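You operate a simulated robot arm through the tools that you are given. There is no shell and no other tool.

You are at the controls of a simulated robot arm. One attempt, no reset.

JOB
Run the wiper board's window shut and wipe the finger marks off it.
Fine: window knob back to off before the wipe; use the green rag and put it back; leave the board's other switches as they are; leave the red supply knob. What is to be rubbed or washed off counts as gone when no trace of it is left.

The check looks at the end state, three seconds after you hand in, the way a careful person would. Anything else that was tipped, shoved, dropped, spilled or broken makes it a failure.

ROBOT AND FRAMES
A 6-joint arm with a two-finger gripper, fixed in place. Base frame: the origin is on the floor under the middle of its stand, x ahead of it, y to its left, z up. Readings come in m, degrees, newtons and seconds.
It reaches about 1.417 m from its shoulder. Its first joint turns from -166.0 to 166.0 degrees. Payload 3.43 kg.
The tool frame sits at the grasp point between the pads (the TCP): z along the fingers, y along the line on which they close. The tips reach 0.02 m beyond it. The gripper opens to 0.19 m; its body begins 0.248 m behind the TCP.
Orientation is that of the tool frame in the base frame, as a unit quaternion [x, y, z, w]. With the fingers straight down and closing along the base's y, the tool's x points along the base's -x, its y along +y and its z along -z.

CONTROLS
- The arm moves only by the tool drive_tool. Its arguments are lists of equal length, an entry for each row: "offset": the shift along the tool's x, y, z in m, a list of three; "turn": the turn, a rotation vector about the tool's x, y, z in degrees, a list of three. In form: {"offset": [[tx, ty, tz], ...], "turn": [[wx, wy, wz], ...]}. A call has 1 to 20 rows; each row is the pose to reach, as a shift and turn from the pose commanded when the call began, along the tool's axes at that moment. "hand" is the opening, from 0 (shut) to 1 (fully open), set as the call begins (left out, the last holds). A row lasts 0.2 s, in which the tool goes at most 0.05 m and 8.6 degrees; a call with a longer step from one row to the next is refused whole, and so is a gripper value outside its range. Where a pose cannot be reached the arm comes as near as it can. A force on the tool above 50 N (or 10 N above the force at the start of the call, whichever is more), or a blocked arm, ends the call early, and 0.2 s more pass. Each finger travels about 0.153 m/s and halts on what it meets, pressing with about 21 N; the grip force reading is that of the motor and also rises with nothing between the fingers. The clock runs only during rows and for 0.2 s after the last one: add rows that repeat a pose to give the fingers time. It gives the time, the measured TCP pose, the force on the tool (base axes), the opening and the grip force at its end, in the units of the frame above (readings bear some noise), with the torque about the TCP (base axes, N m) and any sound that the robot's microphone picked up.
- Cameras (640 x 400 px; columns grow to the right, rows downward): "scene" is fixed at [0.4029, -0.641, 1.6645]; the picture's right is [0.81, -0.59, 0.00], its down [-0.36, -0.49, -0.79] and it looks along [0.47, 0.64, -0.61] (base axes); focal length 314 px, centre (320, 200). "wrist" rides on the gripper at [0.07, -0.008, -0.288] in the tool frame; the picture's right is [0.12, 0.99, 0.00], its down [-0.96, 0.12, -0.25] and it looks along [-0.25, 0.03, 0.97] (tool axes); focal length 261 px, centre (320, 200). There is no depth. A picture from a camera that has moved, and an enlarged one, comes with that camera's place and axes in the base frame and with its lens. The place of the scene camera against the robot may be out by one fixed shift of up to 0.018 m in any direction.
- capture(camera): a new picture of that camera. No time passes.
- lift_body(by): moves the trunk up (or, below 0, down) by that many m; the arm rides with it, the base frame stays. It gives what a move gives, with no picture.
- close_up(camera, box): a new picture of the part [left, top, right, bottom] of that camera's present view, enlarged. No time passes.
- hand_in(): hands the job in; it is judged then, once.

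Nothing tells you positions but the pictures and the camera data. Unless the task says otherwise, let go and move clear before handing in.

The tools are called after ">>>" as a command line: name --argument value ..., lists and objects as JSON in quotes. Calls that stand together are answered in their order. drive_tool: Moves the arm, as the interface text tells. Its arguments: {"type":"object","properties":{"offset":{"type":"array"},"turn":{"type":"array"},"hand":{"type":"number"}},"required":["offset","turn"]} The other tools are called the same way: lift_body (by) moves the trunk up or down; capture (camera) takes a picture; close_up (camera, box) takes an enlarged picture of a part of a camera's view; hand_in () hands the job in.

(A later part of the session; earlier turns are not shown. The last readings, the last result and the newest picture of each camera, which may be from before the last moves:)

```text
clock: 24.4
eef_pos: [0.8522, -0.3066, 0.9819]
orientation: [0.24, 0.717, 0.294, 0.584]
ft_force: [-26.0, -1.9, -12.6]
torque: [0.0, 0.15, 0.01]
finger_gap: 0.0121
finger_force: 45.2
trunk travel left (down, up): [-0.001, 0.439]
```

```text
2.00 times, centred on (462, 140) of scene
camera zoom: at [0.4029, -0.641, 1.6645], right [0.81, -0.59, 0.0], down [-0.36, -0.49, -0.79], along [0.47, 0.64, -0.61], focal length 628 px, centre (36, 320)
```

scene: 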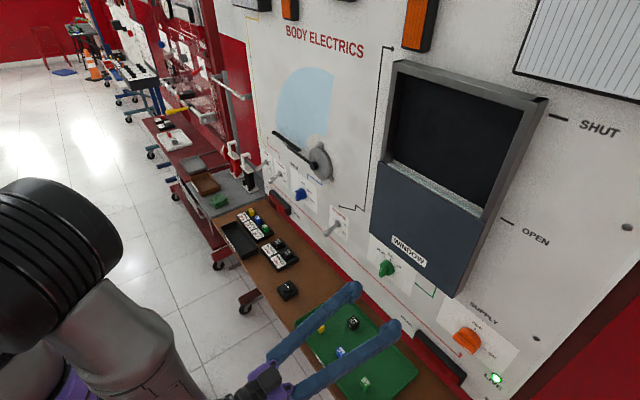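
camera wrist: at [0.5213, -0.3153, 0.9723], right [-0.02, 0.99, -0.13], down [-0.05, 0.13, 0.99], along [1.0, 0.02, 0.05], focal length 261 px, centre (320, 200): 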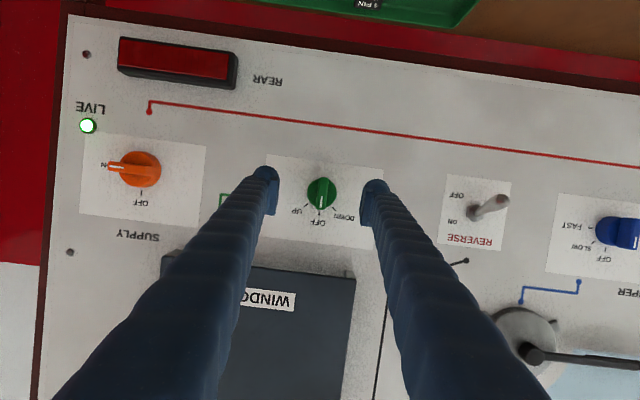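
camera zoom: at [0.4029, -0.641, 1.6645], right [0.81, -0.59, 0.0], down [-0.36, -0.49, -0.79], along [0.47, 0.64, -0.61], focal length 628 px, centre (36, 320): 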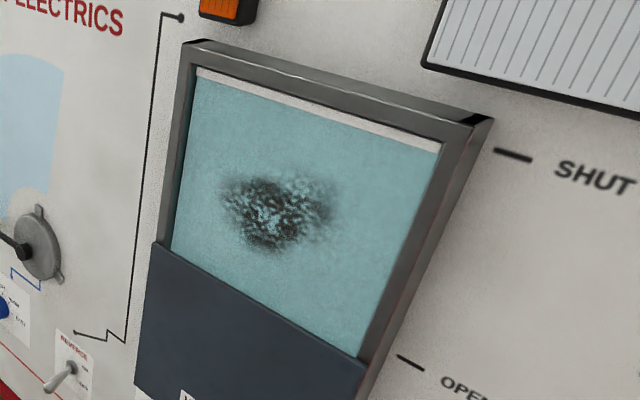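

Nearly at the top; one more short hold with a small relief.

>>> drive_tool --offset '[[0.0007, -0.0005, -0.0009], [0.0007, -0.0005, -0.0009], [0.0007, -0.0005, -0.0009]]' --turn '[[0, 0, 0], [0, 0, 0], [0, 0, 0]]'

>>> close_up --camera "scene" --box '[370, 50, 560, 170]'

```text
clock: 25.2
eef_pos: [0.8509, -0.3061, 0.9826]
orientation: [0.241, 0.717, 0.293, 0.585]
ft_force: [-12.4, -5.5, -14.0]
torque: [-0.01, 0.1, -0.05]
finger_gap: 0.0119
finger_force: 45.4
trunk travel left (down, up): [-0.001, 0.439]
```

```text
3.33 times, centred on (465, 110) of scene
camera zoom: at [0.4029, -0.641, 1.6645], right [0.81, -0.59, 0.0], down [-0.36, -0.49, -0.79], along [0.47, 0.64, -0.61], focal length 1047 px, centre (-163, 500)
```

zoom: 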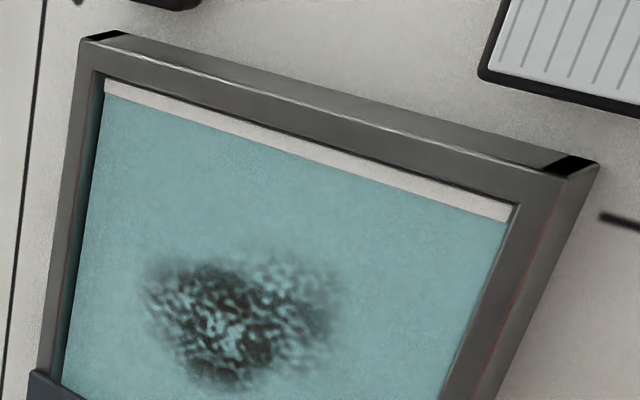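

I'll wait a moment and compare the same view to tell whether the pane has stopped.

>>> drive_tool --offset '[[0.0005, -0.0004, -0.0003], [0.0005, -0.0004, -0.0003]]' --turn '[[0, 0, 0], [0, 0, 0]]'

>>> close_up --camera "scene" --box '[370, 50, 560, 170]'

```text
clock: 25.8
eef_pos: [0.8528, -0.3067, 0.9813]
orientation: [0.24, 0.717, 0.294, 0.585]
ft_force: [-4.3, -5.8, -12.2]
torque: [-0.03, 0.07, -0.01]
finger_gap: 0.0121
finger_force: 44.8
trunk travel left (down, up): [-0.001, 0.439]
```

```text
3.33 times, centred on (465, 110) of scene
camera zoom: at [0.4029, -0.641, 1.6645], right [0.81, -0.59, 0.0], down [-0.36, -0.49, -0.79], along [0.47, 0.64, -0.61], focal length 1047 px, centre (-163, 500)
```

zoom: 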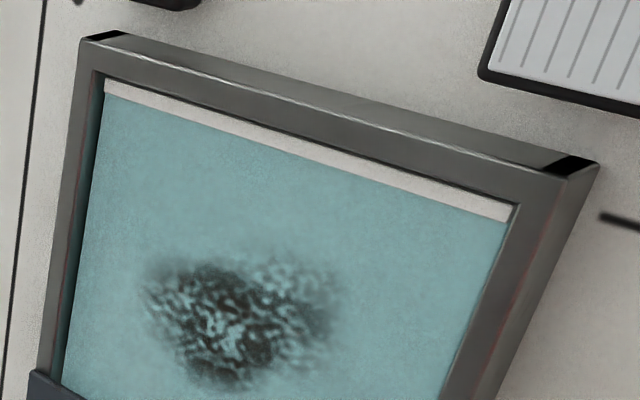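

The pane is unchanged, so it has reached SHUT. Now I'll turn the knob back 45° to OFF.

>>> drive_tool --offset '[[0, 0, 0], [0, 0, 0], [0, 0, 0], [0, 0, 0], [0, 0, 0], [0, 0, 0]]' --turn '[[1.52, 0, -7.35], [3.03, 0, -14.69], [4.55, 0, -22.04], [6.07, 0, -29.38], [7.58, 0, -36.73], [9.1, 0, -44.07]]'

>>> close_up --camera "wrist" --box '[256, 152, 384, 232]'

>>> close_up --camera "scene" --box '[342, 230, 438, 290]'

```text
clock: 27.2
eef_pos: [0.8525, -0.3045, 0.9825]
orientation: [-0.002, 0.775, -0.004, 0.631]
ft_force: [-5.3, 8.6, -3.3]
torque: [0.01, -0.14, 0.13]
finger_gap: 0.0121
finger_force: 44.8
trunk travel left (down, up): [-0.001, 0.439]
```

```text
5.00 times, centred on (320, 192) of wrist
camera zoom: at [0.5564, -0.3142, 0.9718], right [-0.02, 0.99, -0.13], down [-0.05, 0.12, 0.99], along [1.0, 0.03, 0.04], focal length 1303 px, centre (320, 240)
```

zoom: 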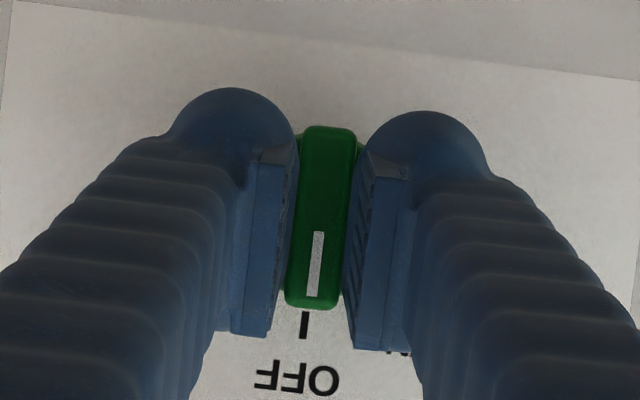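

```text
6.67 times, centred on (390, 260) of scene
camera zoom: at [0.4029, -0.641, 1.6645], right [0.81, -0.59, 0.0], down [-0.36, -0.49, -0.79], along [0.47, 0.64, -0.61], focal length 2094 px, centre (-147, -200)
```

zoom: 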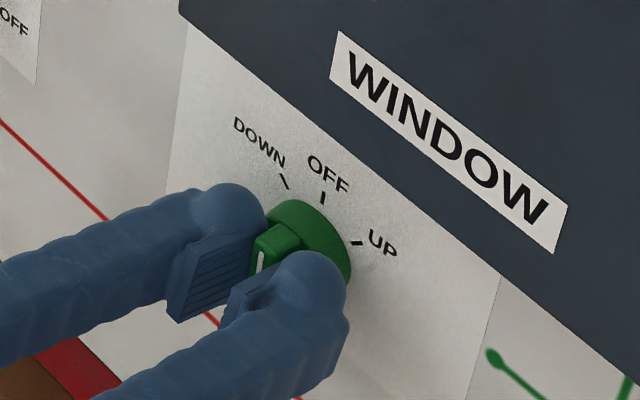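

The knob is back at OFF. I'll open the fingers and check that it stays there, then back away.

>>> drive_tool --offset '[[0, 0, 0], [0, 0, 0], [0, 0, 0]]' --turn '[[0, 0, 0], [0, 0, 0], [0, 0, 0]]' --hand 0.5

>>> close_up --camera "wrist" --box '[256, 152, 384, 232]'

```text
clock: 28.0
eef_pos: [0.8522, -0.307, 0.9814]
orientation: [-0.001, 0.775, -0.004, 0.632]
ft_force: [-1.1, 0.4, -0.2]
torque: [0.02, -0.01, -0.03]
finger_gap: 0.0951
finger_force: 0.0
trunk travel left (down, up): [-0.001, 0.439]
```

```text
5.00 times, centred on (320, 192) of wrist
camera zoom: at [0.5566, -0.3151, 0.9718], right [-0.02, 0.99, -0.12], down [-0.05, 0.12, 0.99], along [1.0, 0.03, 0.05], focal length 1303 px, centre (320, 240)
```

zoom: 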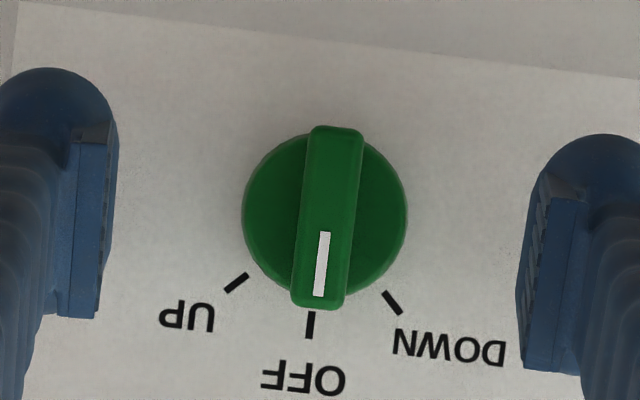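

Knob remains at OFF. Backing straight out, then out to the right a little where the arm has room to fold.

>>> drive_tool --offset '[[0.004, 0, -0.02], [0.006, -0.002, -0.04], [0.005, -0.02, -0.058], [0.003, -0.042, -0.076], [0.001, -0.063, -0.0938]]' --turn '[[0, 0, 0], [0, 0, 0], [0, 0, 0], [0, 0, 0], [0, 0, 0]]'

>>> capture --camera "scene"

```text
clock: 29.2
eef_pos: [0.7582, -0.3699, 1.0011]
orientation: [-0.002, 0.775, -0.004, 0.632]
ft_force: [-1.0, 0.7, -0.2]
torque: [-0.02, 0.03, -0.03]
finger_gap: 0.095
finger_force: 0.0
trunk travel left (down, up): [-0.001, 0.439]
```

```text
taken
```

scene: 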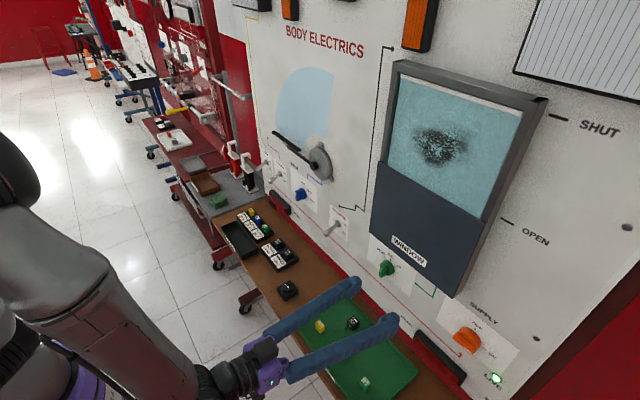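

The window is shut with a smudge of finger marks left of its middle. I'll raise the trunk 0.3 m, keeping this retracted pose, to look straight at the glass with the wrist camera.

>>> lift_body --by 0.32

>>> capture --camera "wrist"

>>> close_up --camera "wrist" --box '[230, 200, 486, 360]'

```text
clock: 32.4
eef_pos: [0.7575, -0.3698, 1.3203]
orientation: [-0.002, 0.775, -0.003, 0.632]
ft_force: [-0.1, -0.2, 0.2]
torque: [0.02, 0.01, 0.0]
finger_gap: 0.0949
finger_force: 0.0
trunk travel left (down, up): [-0.321, 0.119]
```

```text
taken
camera wrist: at [0.462, -0.3782, 1.3099], right [-0.02, 0.99, -0.12], down [-0.05, 0.12, 0.99], along [1.0, 0.03, 0.05], focal length 261 px, centre (320, 200)
```

wrist: 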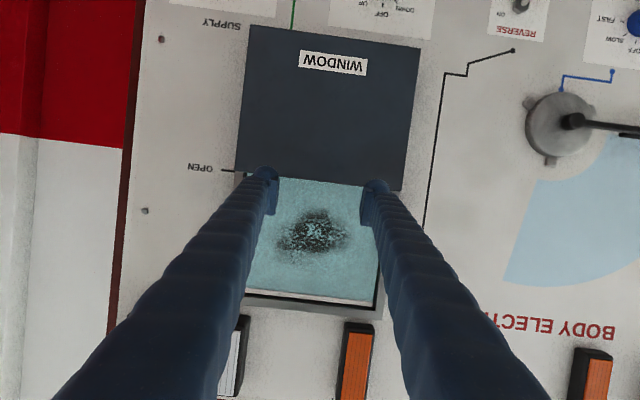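

```text
2.50 times, centred on (358, 280) of wrist
camera zoom: at [0.462, -0.3782, 1.3099], right [-0.02, 0.99, -0.12], down [-0.05, 0.12, 0.99], along [1.0, 0.03, 0.05], focal length 652 px, centre (225, 0)
```

zoom: 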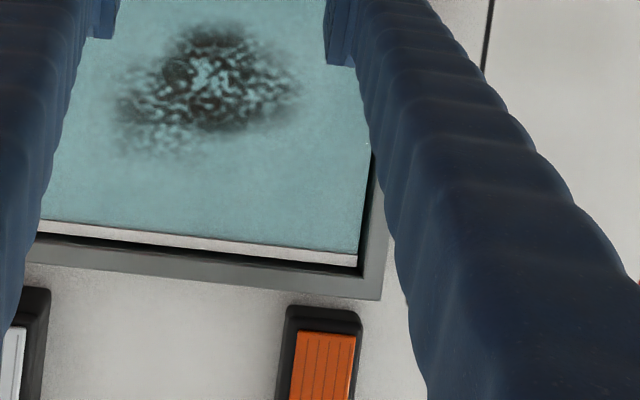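

The glass is seated at SHUT; marks cover roughly y from -0.43 to -0.31 and z from 1.35 to 1.44. Next I fetch the rag: I'll back off while turning the gripper to point straight down.

>>> drive_tool --offset '[[0.0001, 0.006, -0.025], [0.0002, 0.02, -0.045], [0.0004, 0.04, -0.065], [0.0005, 0.06, -0.082], [0.0006, 0.08, -0.1], [0.0007, 0.1, -0.115], [0.0008, 0.12, -0.13], [0.0009, 0.14, -0.142], [0.001, 0.155, -0.152], [0.0012, 0.1697, -0.1612]]' --turn '[[0, 7.8, 0], [0, 15.6, 0], [0, 23.4, 0], [0, 31.2, 0], [0, 39, 0], [0, 46.8, 0], [0, 54.6, 0], [0, 62.4, 0], [0, 70.2, 0], [0, 78, 0]]'

```text
clock: 34.6
eef_pos: [0.6021, -0.2007, 1.3497]
orientation: [0.001, 1.0, -0.004, 0.002]
ft_force: [1.0, -0.1, 0.1]
torque: [0.0, 0.13, 0.02]
finger_gap: 0.0952
finger_force: 0.0
trunk travel left (down, up): [-0.321, 0.119]
```

Tool is now vertical. I'll swing across to above the grey cart, turning 90° so the fingers close along x (there is little room beside the rag toward the brown tray).

>>> drive_tool --offset '[[-0.001, 0.041, 0.01], [-0.002, 0.083, 0.02], [-0.003, 0.124, 0.03], [-0.004, 0.165, 0.04], [-0.006, 0.207, 0.05], [-0.007, 0.248, 0.06], [-0.008, 0.289, 0.07], [-0.009, 0.331, 0.08], [-0.01, 0.372, 0.09], [-0.012, 0.413, 0.1], [-0.013, 0.455, 0.11], [-0.014, 0.496, 0.12], [-0.015, 0.537, 0.13], [-0.017, 0.579, 0.14], [-0.018, 0.62, 0.15]]' --turn '[[0, 0, -6], [0, 0, -12], [0, 0, -18], [0, 0, -24], [0, 0, -30], [0, 0, -36], [0, 0, -42], [0, 0, -48], [0, 0, -54], [0, 0, -60], [0, 0, -66], [0, 0, -72], [0, 0, -78], [0, 0, -84], [0, 0, -90]]' --hand 0.65

>>> capture --camera "wrist"

>>> capture --camera "scene"

```text
clock: 37.8
eef_pos: [0.6218, 0.4224, 1.1958]
orientation: [-0.706, 0.708, -0.006, -0.001]
ft_force: [-0.2, 0.5, 0.0]
torque: [-0.06, 0.0, 0.0]
finger_gap: 0.1237
finger_force: 0.0
trunk travel left (down, up): [-0.321, 0.119]
```

```text
taken
camera wrist: at [0.6272, 0.3528, 1.4841], right [-0.99, -0.12, -0.01], down [-0.12, 0.96, 0.24], along [-0.02, 0.24, -0.97], focal length 261 px, centre (320, 200)
```

wrist: 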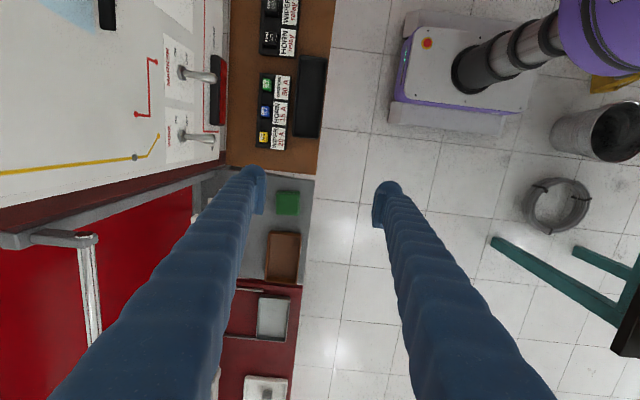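

```text
taken
```

scene: 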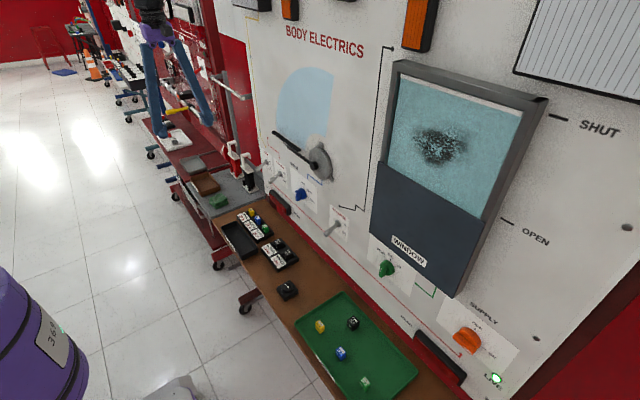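

The rag is seen between the fingers; its height seems lower than I assumed, so I'll move closer above it and triangulate again.

>>> drive_tool --offset '[[-0.0239, -0.0154, 0.029], [-0.0478, -0.0308, 0.058], [-0.0717, -0.0462, 0.087], [-0.0956, -0.0616, 0.116], [-0.1195, -0.077, 0.1453]]' --turn '[[-0.1, -0.1, 0], [-0.2, -0.2, -0.1], [-0.2, -0.3, -0.1], [-0.3, -0.4, -0.1], [-0.4, -0.56, -0.16]]'

>>> capture --camera "wrist"

>>> capture --camera "scene"

```text
clock: 39.0
eef_pos: [0.7, 0.5406, 1.0506]
orientation: [0.707, -0.707, -0.001, 0.001]
ft_force: [0.7, -0.3, -1.2]
torque: [-0.02, 0.06, 0.02]
finger_gap: 0.1236
finger_force: 0.1
trunk travel left (down, up): [-0.321, 0.119]
```

```text
taken
camera wrist: at [0.7083, 0.4683, 1.3388], right [-0.99, -0.12, 0.0], down [-0.12, 0.96, 0.25], along [-0.03, 0.25, -0.97], focal length 261 px, centre (320, 200)
```

wrist: 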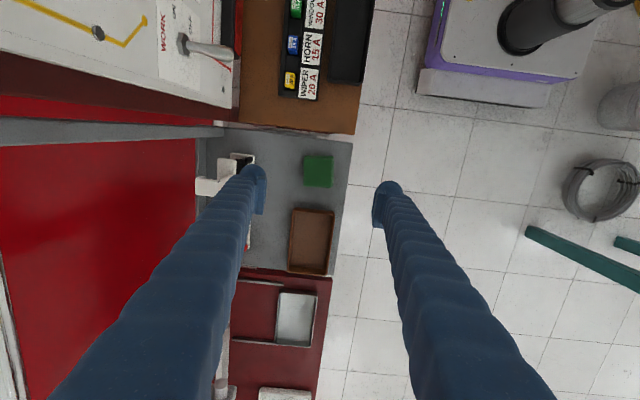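

```text
taken
```

scene: 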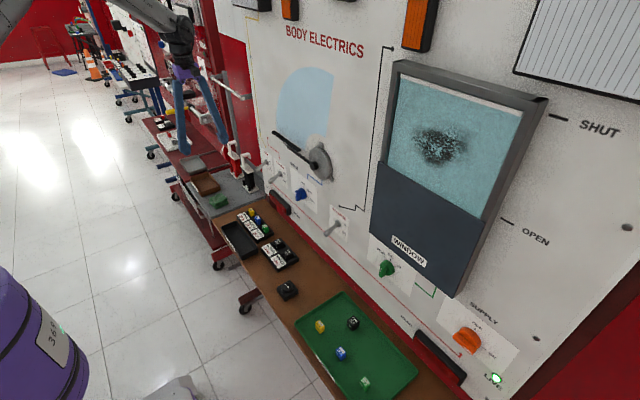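

Triangulation puts the rag's top near (0.703, 0.552, 0.76). Zooming in for its size and clearances.

>>> close_up --camera "wrist" --box '[240, 130, 368, 210]'

>>> close_up --camera "scene" --box '[180, 130, 276, 220]'

```text
5.00 times, centred on (304, 170) of wrist
camera zoom: at [0.7083, 0.4683, 1.3388], right [-0.99, -0.12, 0.0], down [-0.12, 0.96, 0.25], along [-0.03, 0.25, -0.97], focal length 1303 px, centre (400, 350)
```

zoom: 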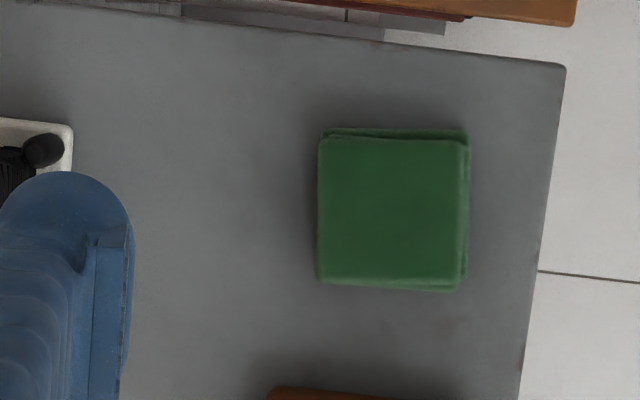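

```text
4.44 times, centred on (228, 175) of scene
camera zoom: at [0.4029, -0.641, 1.6645], right [0.81, -0.59, 0.0], down [-0.36, -0.49, -0.79], along [0.47, 0.64, -0.61], focal length 1396 px, centre (729, 311)
```

zoom: 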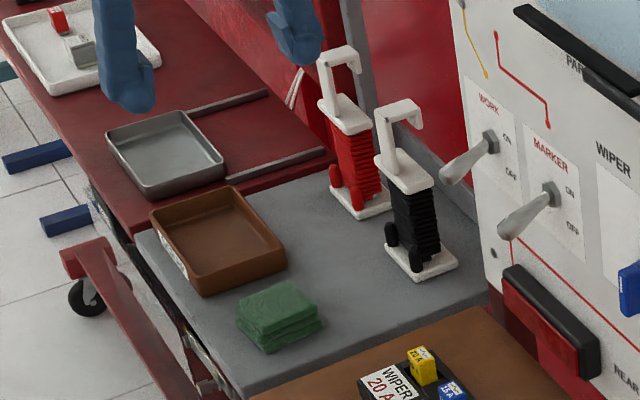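

The rag is about 67 × 66 × 30 mm, turned about 5° on the cart. I'll descend part way with a sideways offset to get a good height fix, aligning the gripper with the rag.

>>> drive_tool --offset '[[0.0125, -0.0005, 0.0325], [0.025, -0.001, 0.065], [0.0375, -0.0015, 0.0975], [0.05, -0.002, 0.13]]' --turn '[[0, 0, -1.2], [0, 0, -2.4], [0, 0, -3.6], [0, 0, -4.7]]'

>>> close_up --camera "wrist" --box '[240, 160, 400, 260]'

```text
clock: 40.0
eef_pos: [0.7013, 0.4878, 0.9215]
orientation: [0.736, -0.677, 0.0, 0.0]
ft_force: [0.1, 0.8, -0.1]
torque: [-0.01, 0.05, -0.03]
finger_gap: 0.1235
finger_force: 0.0
trunk travel left (down, up): [-0.321, 0.119]
```

```text
4.00 times, centred on (320, 210) of wrist
camera zoom: at [0.7156, 0.4167, 1.2101], right [-0.98, -0.2, 0.0], down [-0.19, 0.95, 0.25], along [-0.05, 0.24, -0.97], focal length 1043 px, centre (320, 160)
```

zoom: 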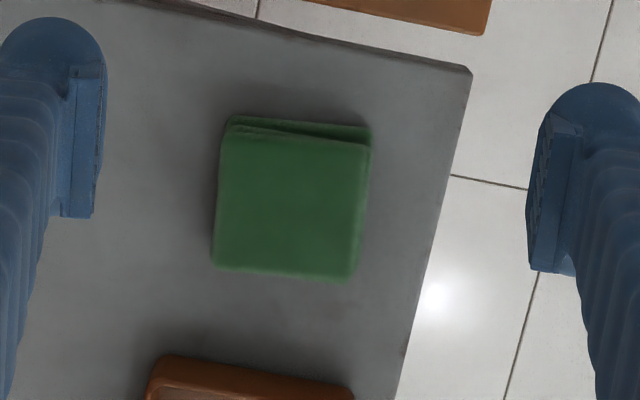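

Height fix gives the rag's top at z≈0.756, centre (0.701, 0.555). One more view from the other side to make it firmer.

>>> drive_tool --offset '[[-0.0372, -0.0031, 0.0138], [-0.0744, -0.0062, 0.0277], [-0.1116, -0.0093, 0.0415]]' --turn '[[0, 0, 0], [0, 0, 0], [0, 0, 0]]'

>>> close_up --camera "wrist" --box '[240, 110, 400, 210]'

>>> close_up --camera "scene" --box '[170, 130, 266, 220]'

```text
clock: 40.8
eef_pos: [0.702, 0.6015, 0.8825]
orientation: [0.736, -0.677, -0.001, -0.001]
ft_force: [-0.3, -0.2, 0.3]
torque: [0.03, 0.04, 0.03]
finger_gap: 0.1234
finger_force: 0.1
trunk travel left (down, up): [-0.321, 0.119]
```

```text
4.00 times, centred on (320, 160) of wrist
camera zoom: at [0.7168, 0.5307, 1.1709], right [-0.98, -0.2, 0.0], down [-0.19, 0.95, 0.25], along [-0.05, 0.24, -0.97], focal length 1043 px, centre (320, 360)
```

zoom: 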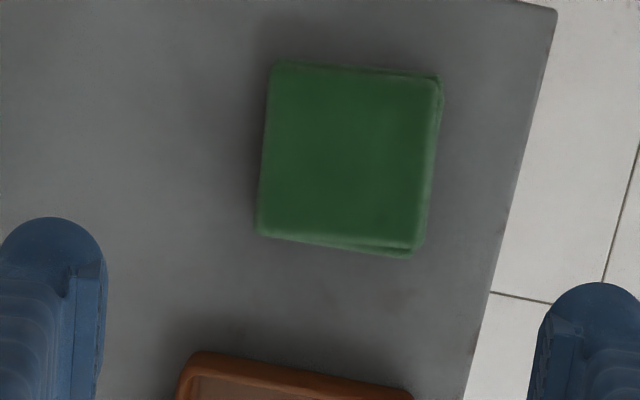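

```text
4.44 times, centred on (218, 175) of scene
camera zoom: at [0.4029, -0.641, 1.6645], right [0.81, -0.59, 0.0], down [-0.36, -0.49, -0.79], along [0.47, 0.64, -0.61], focal length 1396 px, centre (773, 311)
```

zoom: 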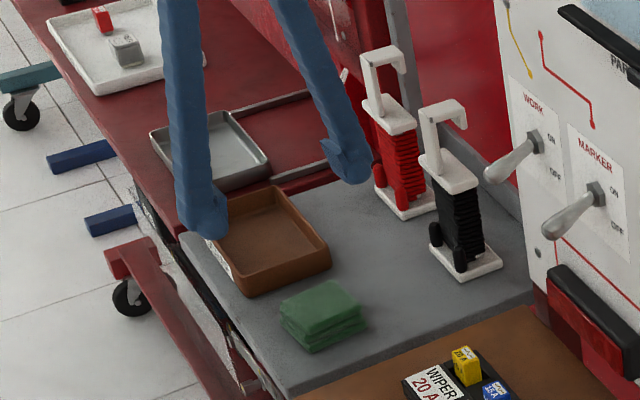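

Best estimate of the rag's top is z≈0.763 (cart about 0.733), centre (0.701, 0.553). I'll go to just above it with the fingers straddling and check.

>>> drive_tool --offset '[[0.0161, 0.0016, 0.0275], [0.0322, 0.0032, 0.055], [0.0483, 0.0048, 0.0825]]' --turn '[[0, 0, 0], [0, 0, 0], [0, 0, 0]]'

>>> close_up --camera "wrist" --box '[220, 130, 420, 255]'

>>> close_up --camera "scene" --box '[176, 160, 272, 220]'

```text
clock: 41.6
eef_pos: [0.7034, 0.5538, 0.7991]
orientation: [0.736, -0.677, -0.001, 0.0]
ft_force: [-0.6, 0.1, 0.2]
torque: [0.0, 0.02, -0.01]
finger_gap: 0.1233
finger_force: 0.0
trunk travel left (down, up): [-0.321, 0.119]
```

```text
3.20 times, centred on (320, 192) of wrist
camera zoom: at [0.717, 0.483, 1.0862], right [-0.98, -0.2, 0.0], down [-0.19, 0.95, 0.25], along [-0.05, 0.24, -0.97], focal length 834 px, centre (320, 224)
```

zoom: 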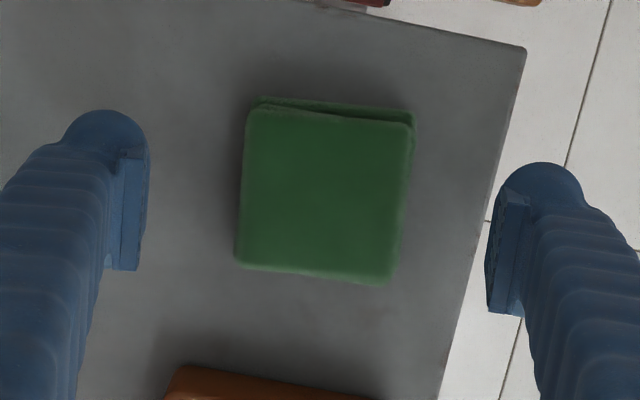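

```text
6.67 times, centred on (224, 190) of scene
camera zoom: at [0.4029, -0.641, 1.6645], right [0.81, -0.59, 0.0], down [-0.36, -0.49, -0.79], along [0.47, 0.64, -0.61], focal length 2094 px, centre (960, 267)
```

zoom: 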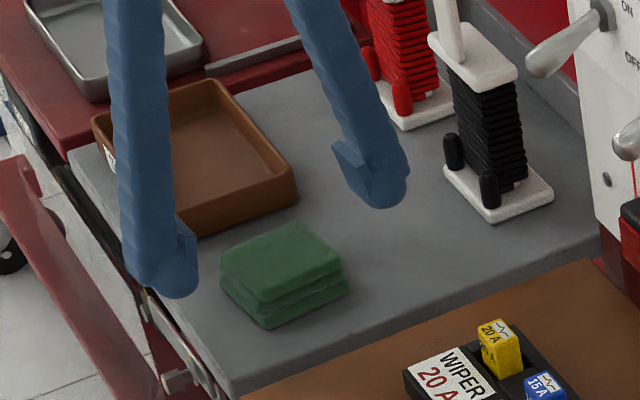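

Centred within 3 mm. I'll descend until the tips are roughly 10 mm above the cart, leaving the rag's lower part protruding past the tips.

>>> drive_tool --offset '[[0, 0.0012, 0.018], [-0.0002, 0.0025, 0.034]]' --turn '[[0, 0, 0], [0, 0, 0]]'

>>> close_up --camera "scene" --box '[176, 160, 272, 220]'

>>> close_up --camera "wrist" --box '[220, 130, 420, 255]'

```text
clock: 42.2
eef_pos: [0.6988, 0.5524, 0.7623]
orientation: [0.735, -0.678, 0.0, -0.001]
ft_force: [-0.4, -1.0, 0.2]
torque: [-0.08, 0.04, -0.03]
finger_gap: 0.1235
finger_force: 0.0
trunk travel left (down, up): [-0.321, 0.119]
```

```text
6.67 times, centred on (224, 190) of scene
camera zoom: at [0.4029, -0.641, 1.6645], right [0.81, -0.59, 0.0], down [-0.36, -0.49, -0.79], along [0.47, 0.64, -0.61], focal length 2094 px, centre (960, 267)
```

zoom: 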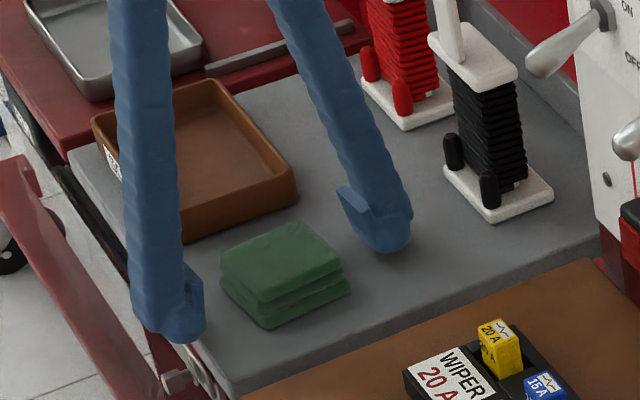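

```text
3.20 times, centred on (320, 192) of wrist
camera zoom: at [0.7131, 0.4814, 1.0505], right [-0.98, -0.2, 0.0], down [-0.19, 0.95, 0.25], along [-0.05, 0.24, -0.97], focal length 834 px, centre (320, 224)
```

zoom: 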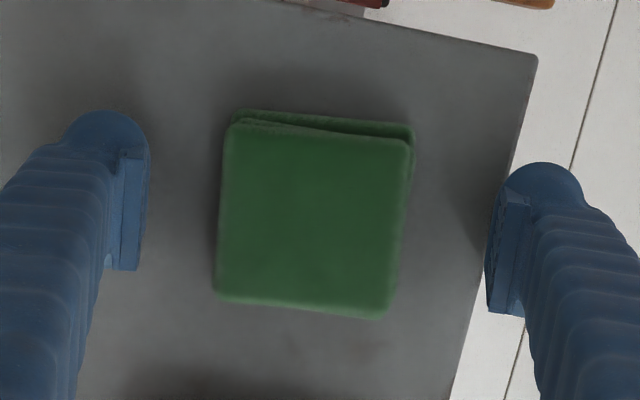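

Tips are straddling the rag close above the cart. Closing on it now.

>>> drive_tool --offset '[[0, 0, 0], [0, 0, 0], [0, 0, 0], [0, 0, 0]]' --turn '[[0, 0, 0], [0, 0, 0], [0, 0, 0], [0, 0, 0]]' --hand 0

>>> close_up --camera "scene" --box '[176, 160, 272, 220]'

>>> close_up --camera "wrist" --box '[220, 130, 420, 255]'

```text
clock: 43.2
eef_pos: [0.6999, 0.5524, 0.7631]
orientation: [0.735, -0.678, 0.0, -0.001]
ft_force: [0.3, -0.2, 1.2]
torque: [0.01, -0.04, 0.0]
finger_gap: 0.0666
finger_force: 21.6
trunk travel left (down, up): [-0.321, 0.119]
```

```text
6.67 times, centred on (224, 190) of scene
camera zoom: at [0.4029, -0.641, 1.6645], right [0.81, -0.59, 0.0], down [-0.36, -0.49, -0.79], along [0.47, 0.64, -0.61], focal length 2094 px, centre (960, 267)
```

zoom: 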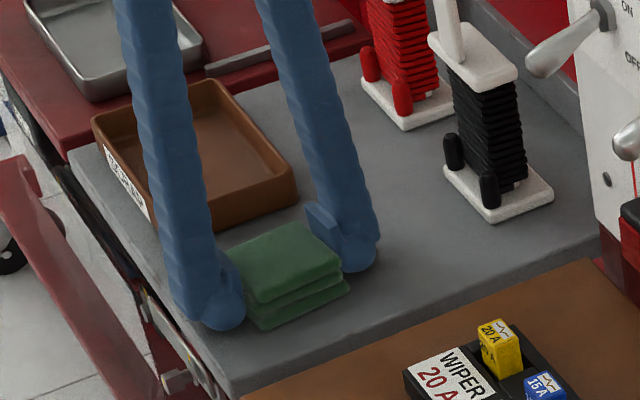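

```text
3.20 times, centred on (320, 192) of wrist
camera zoom: at [0.7129, 0.4812, 1.0512], right [-0.98, -0.2, 0.0], down [-0.19, 0.95, 0.25], along [-0.05, 0.24, -0.97], focal length 834 px, centre (320, 224)
```

zoom: 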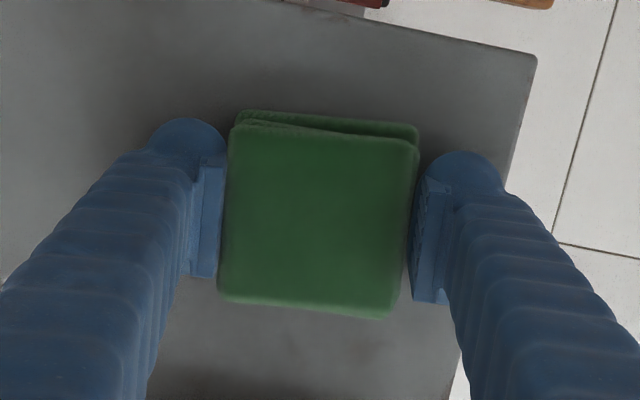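

The rag is held (gap 66.6 mm, 21.6 N). Lifting gently and checking it comes along.

>>> drive_tool --offset '[[0, 0, -0.01], [0, 0, -0.03], [0, 0, -0.06], [0, 0, -0.1], [0, 0, -0.14]]' --turn '[[0, 0, 0], [0, 0, 0], [0, 0, 0], [0, 0, 0], [0, 0, 0]]'

>>> close_up --camera "scene" --box '[160, 100, 288, 220]'

>>> close_up --camera "wrist" --box '[220, 130, 420, 255]'

```text
clock: 44.4
eef_pos: [0.6952, 0.5518, 0.9061]
orientation: [0.736, -0.677, 0.0, -0.001]
ft_force: [-0.8, 0.6, 0.4]
torque: [0.03, -0.07, 0.03]
finger_gap: 0.0667
finger_force: 20.5
trunk travel left (down, up): [-0.321, 0.119]
```

```text
3.33 times, centred on (224, 160) of scene
camera zoom: at [0.4029, -0.641, 1.6645], right [0.81, -0.59, 0.0], down [-0.36, -0.49, -0.79], along [0.47, 0.64, -0.61], focal length 1047 px, centre (640, 333)
```

zoom: 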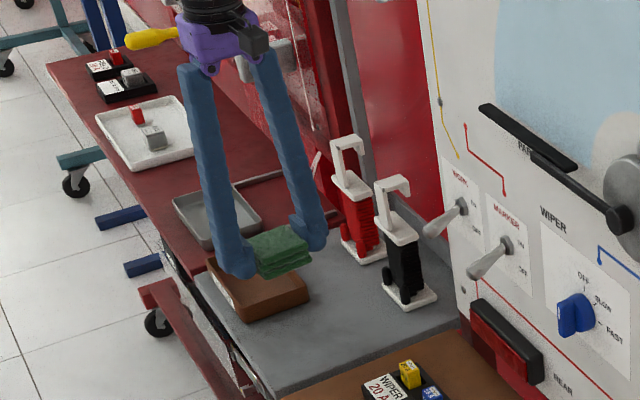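

```text
3.20 times, centred on (320, 192) of wrist
camera zoom: at [0.7091, 0.4816, 1.194], right [-0.98, -0.2, 0.0], down [-0.19, 0.95, 0.25], along [-0.05, 0.24, -0.97], focal length 834 px, centre (320, 224)
```

zoom: 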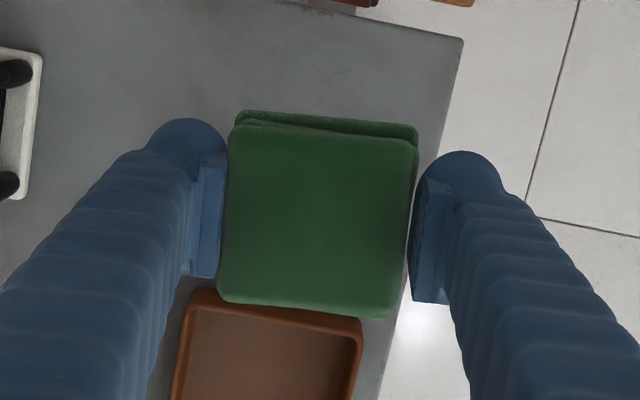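

The rag is firmly held and everything else on the cart is undisturbed. I'll raise and draw it back towards the robot before swinging over to the window.

>>> drive_tool --offset '[[0, 0, -0.04], [0, 0, -0.08], [0, 0, -0.12], [0.018, 0.0252, -0.145], [0.036, 0.0504, -0.17], [0.054, 0.0755, -0.195], [0.072, 0.1007, -0.22], [0.0898, 0.1259, -0.245]]' --turn '[[0, 0, 0], [0, 0, 0], [0, 0, 0], [0, 0, 0], [0, 0, 0], [0, 0, 0], [0, 0, 0], [0, 0, 0]]'

```text
clock: 46.2
eef_pos: [0.5773, 0.4512, 1.1481]
orientation: [0.735, -0.678, -0.001, -0.002]
ft_force: [-0.4, 0.7, -0.7]
torque: [0.01, -0.06, 0.01]
finger_gap: 0.0667
finger_force: 20.6
trunk travel left (down, up): [-0.321, 0.119]
```

Next, a straight swing across at z≈1.15–1.32, about 0.3 m out from the board.

>>> drive_tool --offset '[[0.0443, 0.0035, -0.0094], [0.0886, 0.0071, -0.0189], [0.1328, 0.0106, -0.0283], [0.1771, 0.0142, -0.0378], [0.2214, 0.0177, -0.0472], [0.2657, 0.0212, -0.0567], [0.3099, 0.0248, -0.0661], [0.3542, 0.0283, -0.0756], [0.3985, 0.0319, -0.085], [0.4428, 0.0354, -0.0944], [0.4871, 0.0389, -0.1039], [0.5313, 0.0425, -0.1133], [0.5756, 0.046, -0.1228], [0.6199, 0.0495, -0.1322], [0.6642, 0.0531, -0.1417], [0.7084, 0.0566, -0.1511], [0.7527, 0.0602, -0.1606], [0.797, 0.0637, -0.17]]' --turn '[[0, 0, 0.26], [0, 0, 0.52], [0, 0, 0.78], [0, 0, 1.04], [0, 0, 1.3], [0, 0, 1.57], [0, 0, 1.83], [0, 0, 2.09], [0, 0, 2.35], [0, 0, 2.61], [0, 0, 2.87], [0, 0, 3.13], [0, 0, 3.39], [0, 0, 3.66], [0, 0, 3.92], [0, 0, 4.18], [0, 0, 4.44], [0, 0, 4.7]]'

>>> capture --camera "scene"

```text
clock: 50.0
eef_pos: [0.5827, -0.3551, 1.316]
orientation: [0.707, -0.707, -0.001, -0.001]
ft_force: [0.1, 0.0, -0.5]
torque: [0.09, 0.0, 0.02]
finger_gap: 0.0666
finger_force: 21.0
trunk travel left (down, up): [-0.321, 0.119]
```

```text
taken
```

scene: 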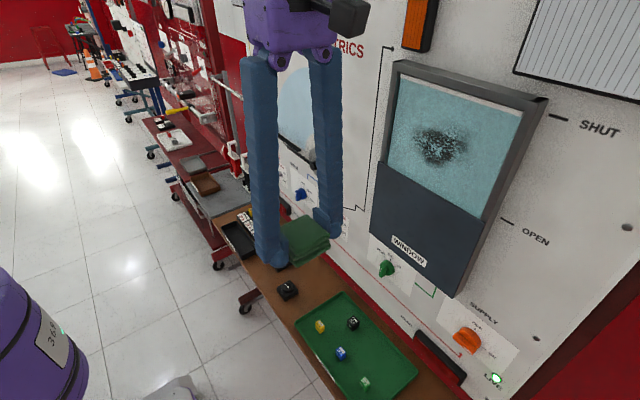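

Clear of everything. I'll lower the trunk 0.25 m here (free space below) so the arm has room to hold the tool level in front of the window.

>>> lift_body --by -0.25

```text
clock: 52.6
eef_pos: [0.582, -0.3524, 1.067]
orientation: [0.707, -0.707, -0.001, 0.0]
ft_force: [0.2, -0.2, -0.4]
torque: [0.01, -0.02, 0.01]
finger_gap: 0.0665
finger_force: 20.5
trunk travel left (down, up): [-0.071, 0.369]
```

Pitching the gripper up to face the window while rising to about z=1.39, stopping about 0.12 m short of the glass.

>>> drive_tool --offset '[[0.0015, -0.004, -0.035], [0.003, -0.01, -0.07], [0.0045, -0.018, -0.105], [0.006, -0.028, -0.14], [0.0075, -0.04, -0.172], [0.009, -0.054, -0.202], [0.0105, -0.07, -0.23], [0.012, -0.088, -0.256], [0.0135, -0.106, -0.278], [0.015, -0.124, -0.297], [0.0165, -0.142, -0.312], [0.018, -0.158, -0.323]]' --turn '[[7.5, 0, 0], [15, 0, 0], [22.5, 0, 0], [30, 0, 0], [37.5, 0, 0], [45, 0, 0], [52.5, 0, 0], [60, 0, 0], [67.5, 0, 0], [75, 0, 0], [82.5, 0, 0], [90, 0, 0]]'

>>> capture --camera "wrist"

>>> capture --camera "scene"

```text
clock: 55.2
eef_pos: [0.7035, -0.354, 1.3879]
orientation: [-0.597, 0.622, -0.357, 0.361]
ft_force: [1.2, 0.3, -0.5]
torque: [0.02, -0.01, 0.0]
finger_gap: 0.0665
finger_force: 21.3
out of reach, approached as far as the arm can: row 7, 8, 9, 10, 11, 12
trunk travel left (down, up): [-0.071, 0.369]
```

```text
taken
camera wrist: at [0.4541, -0.4215, 1.5333], right [-0.48, -0.09, -0.87], down [-0.25, 0.97, 0.04], along [0.84, 0.23, -0.49], focal length 261 px, centre (320, 200)
```

wrist: 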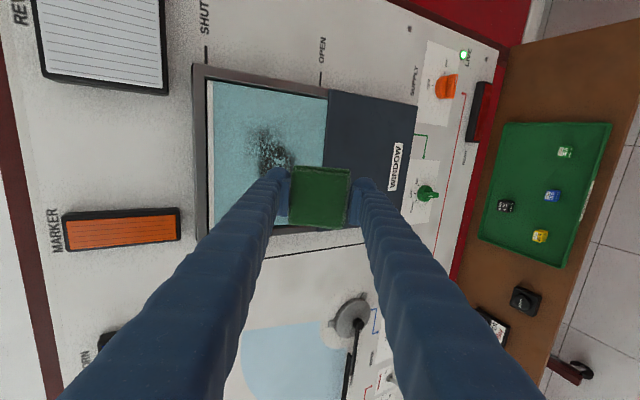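

```text
taken
```

scene: 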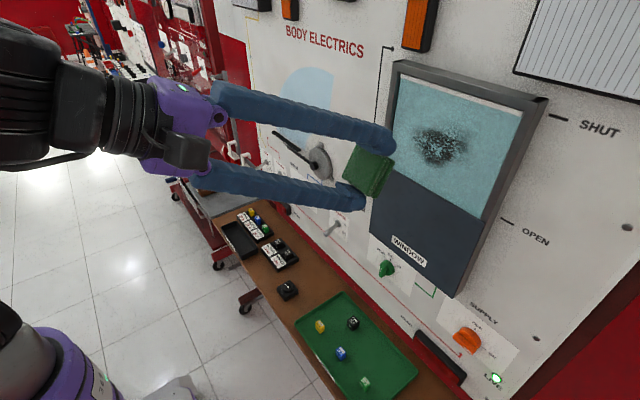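

The wrist ran into its straight-line (singular) configuration, since the arm plane is swung out to the right. I'll bring the tool to y≈-0.05, in line with the arm, do the pitch-up there, and then slide across level.

>>> drive_tool --offset '[[-0.0381, -0.0035, -0.0074], [-0.0761, -0.0071, -0.0149], [-0.1142, -0.0106, -0.0223], [-0.1523, -0.0141, -0.0298], [-0.1903, -0.0176, -0.0372], [-0.2284, -0.0212, -0.0446], [-0.2664, -0.0247, -0.0521], [-0.3045, -0.0282, -0.0595]]' --turn '[[-4, 0, 0], [-8, 0, 0], [-12, 0, 0], [-16, 0, 0], [-16, 0, 0], [-16, 0, 0], [-16, 0, 0], [-16, 0, 0]]'

>>> capture --camera "scene"

```text
clock: 57.0
eef_pos: [0.6746, -0.0503, 1.4516]
orientation: [-0.641, 0.665, -0.268, 0.275]
ft_force: [0.5, 0.3, -0.2]
torque: [-0.02, -0.01, 0.05]
finger_gap: 0.0667
finger_force: 21.7
trunk travel left (down, up): [-0.071, 0.369]
```

```text
taken
```

scene: 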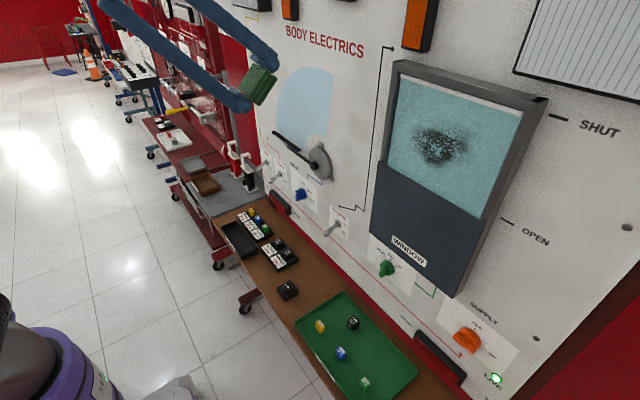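

Reached, 45° pitched. Now pitching up towards level here, in line with the arm.

>>> drive_tool --offset '[[-0.0004, -0.0106, 0.0036], [-0.0008, -0.0212, 0.0071], [-0.0012, -0.0318, 0.0107], [-0.0016, -0.0424, 0.0143], [-0.002, -0.053, 0.0178], [-0.0024, -0.0636, 0.0214]]' --turn '[[6, 0, 0], [12, 0, 0], [18, 0, 0], [24, 0, 0], [30, 0, 0], [36, 0, 0]]'

```text
clock: 58.4
eef_pos: [0.7248, -0.0458, 1.4946]
orientation: [-0.545, 0.57, -0.436, 0.433]
ft_force: [0.6, 0.1, -0.8]
torque: [0.04, 0.0, -0.01]
finger_gap: 0.0668
finger_force: 21.4
out of reach, approached as far as the arm can: row 5, 6
trunk travel left (down, up): [-0.071, 0.369]
```

The arm stopped at about 14° short of level. Let me look at the arm's shape in the scene view to understand what limits it.

>>> capture --camera "scene"

>>> capture --camera "wrist"

```text
taken
```

scene: 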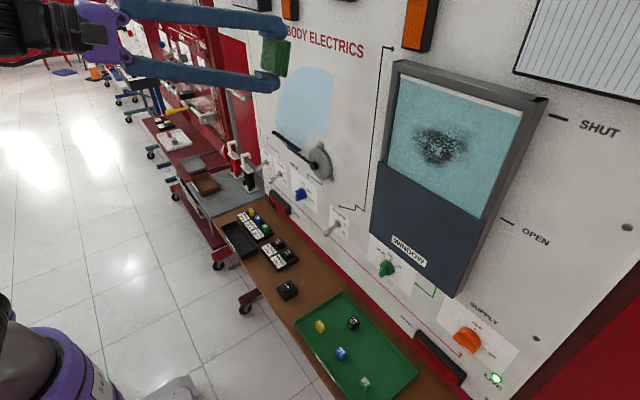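

```text
taken
camera wrist: at [0.445, -0.1105, 1.5711], right [-0.24, -0.09, -0.97], down [-0.24, 0.97, -0.03], along [0.94, 0.22, -0.26], focal length 261 px, centre (320, 200)
```

wrist: 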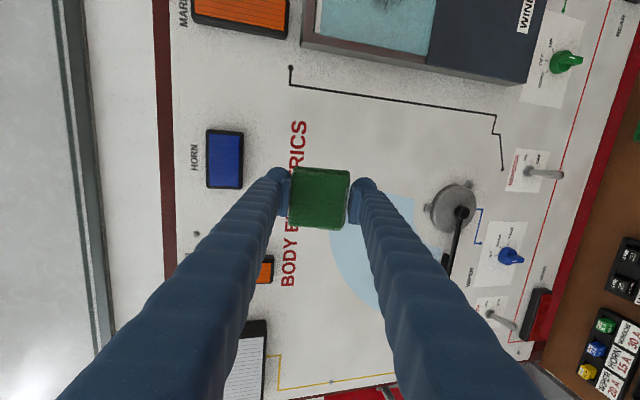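

I suspect the gripper's roll (camera to the right) is near a joint limit on this side. I'll roll the tool +90° about its own axis back to the roll used at the knob (fingers left and right), moving partway towards the window.

>>> drive_tool --offset '[[0.0169, 0.0109, 0.0033], [0.0337, 0.0217, 0.0065], [0.0506, 0.0326, 0.0098], [0.0675, 0.0435, 0.013], [0.0843, 0.0544, 0.0163], [0.1012, 0.0652, 0.0196], [0.1181, 0.0761, 0.0228], [0.1349, 0.087, 0.0261], [0.1518, 0.0979, 0.0293], [0.1687, 0.1087, 0.0326], [0.1855, 0.1196, 0.0358], [0.2024, 0.1305, 0.0391]]' --turn '[[0, 0, 7.5], [0, 0, 15], [0, 0, 22.5], [0, 0, 30], [0, 0, 37.5], [0, 0, 45], [0, 0, 52.5], [0, 0, 60], [0, 0, 67.5], [0, 0, 75], [0, 0, 82.5], [0, 0, 90]]'

>>> capture --camera "wrist"

>>> capture --camera "scene"

```text
clock: 61.0
eef_pos: [0.7251, -0.2436, 1.3529]
orientation: [0.019, 0.788, 0.001, 0.616]
ft_force: [-0.5, 0.5, -0.4]
torque: [0.0, 0.0, -0.06]
finger_gap: 0.0668
finger_force: 21.4
trunk travel left (down, up): [-0.071, 0.369]
```

```text
taken
camera wrist: at [0.4284, -0.2441, 1.3549], right [0.0, 1.0, -0.09], down [0.0, 0.09, 1.0], along [1.0, 0.0, 0.0], focal length 261 px, centre (320, 200)
```

wrist: 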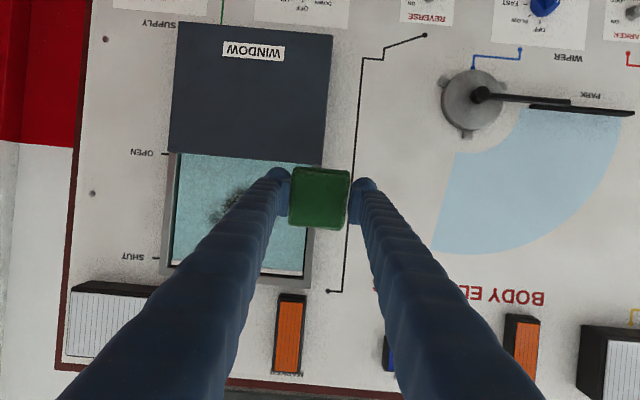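

```text
taken
```

scene: 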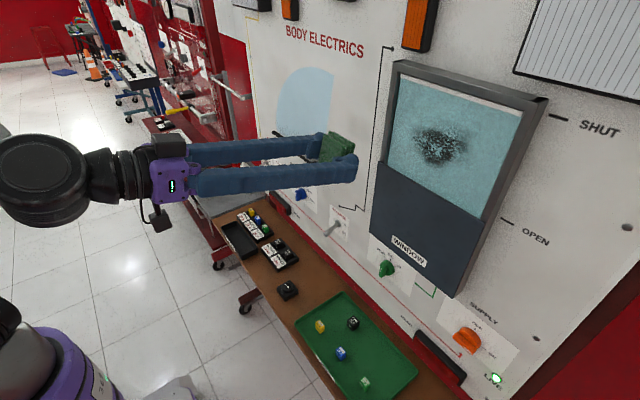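

Now fully reachable with the fingers left and right. Zooming on the window from here to get its opening and the marks' extent.

>>> close_up --camera "wrist" --box '[150, 135, 350, 295]'

>>> close_up --camera "scene" --box '[370, 55, 562, 215]'

```text
2.50 times, centred on (250, 215) of wrist
camera zoom: at [0.4284, -0.2441, 1.3549], right [0.0, 1.0, -0.09], down [0.0, 0.09, 1.0], along [1.0, 0.0, 0.0], focal length 652 px, centre (495, 162)
```

zoom: 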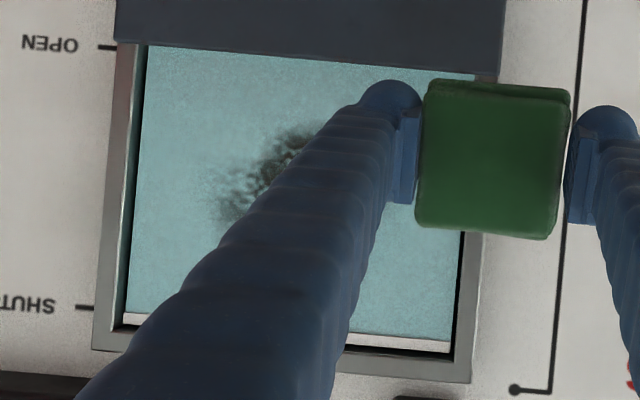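

```text
2.50 times, centred on (466, 135) of scene
camera zoom: at [0.4029, -0.641, 1.6645], right [0.81, -0.59, 0.0], down [-0.36, -0.49, -0.79], along [0.47, 0.64, -0.61], focal length 785 px, centre (-45, 362)
```

zoom: 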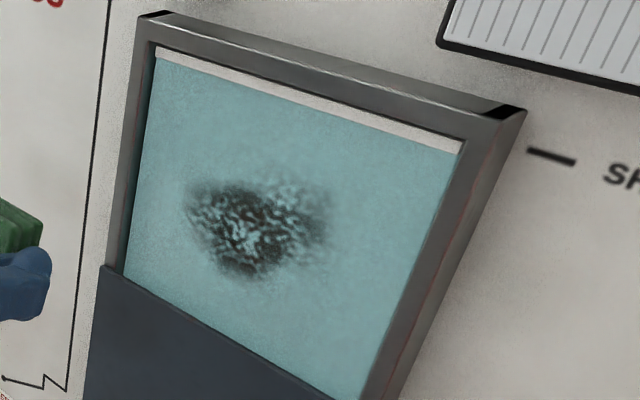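

Opening is about y -0.487 to -0.260, z 1.30 to 1.49; marks about y -0.436 to -0.303, z 1.34 to 1.44. I'll bring the rag level in front of the marks, still about 9 cm off the glass.

>>> drive_tool --offset '[[-0.0087, -0.0258, 0.0058], [-0.0175, -0.0516, 0.0116], [-0.0262, -0.0775, 0.0175], [-0.035, -0.1033, 0.0233], [-0.0437, -0.1291, 0.0291]]' --turn '[[-0.29, -2.79, -0.32], [-0.58, -5.59, -0.65], [-0.88, -8.38, -0.97], [-1.17, -11.18, -1.3], [-1.46, -13.97, -1.62]]'

>>> capture --camera "wrist"

>>> capture --camera "scene"

```text
clock: 62.2
eef_pos: [0.7588, -0.3744, 1.3862]
orientation: [-0.001, 0.707, 0.0, 0.707]
ft_force: [0.5, 1.0, 0.2]
torque: [0.01, 0.02, -0.08]
finger_gap: 0.0666
finger_force: 20.9
trunk travel left (down, up): [-0.071, 0.369]
```

```text
taken
camera wrist: at [0.4706, -0.3832, 1.3157], right [0.0, 0.99, -0.12], down [-0.25, 0.12, 0.96], along [0.97, 0.03, 0.25], focal length 261 px, centre (320, 200)
```

wrist: 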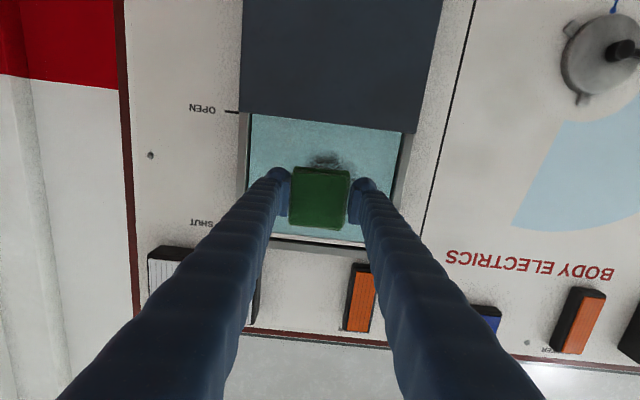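

```text
taken
```

scene: 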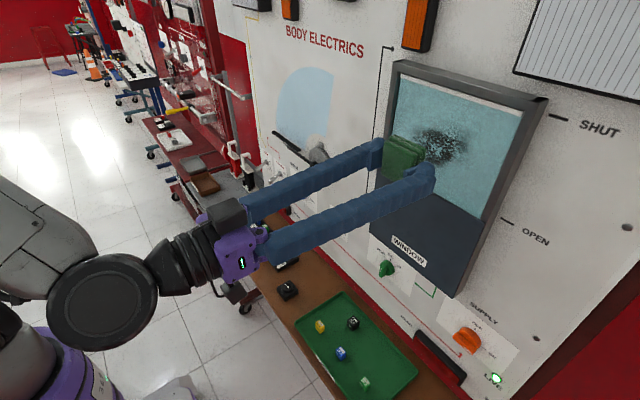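

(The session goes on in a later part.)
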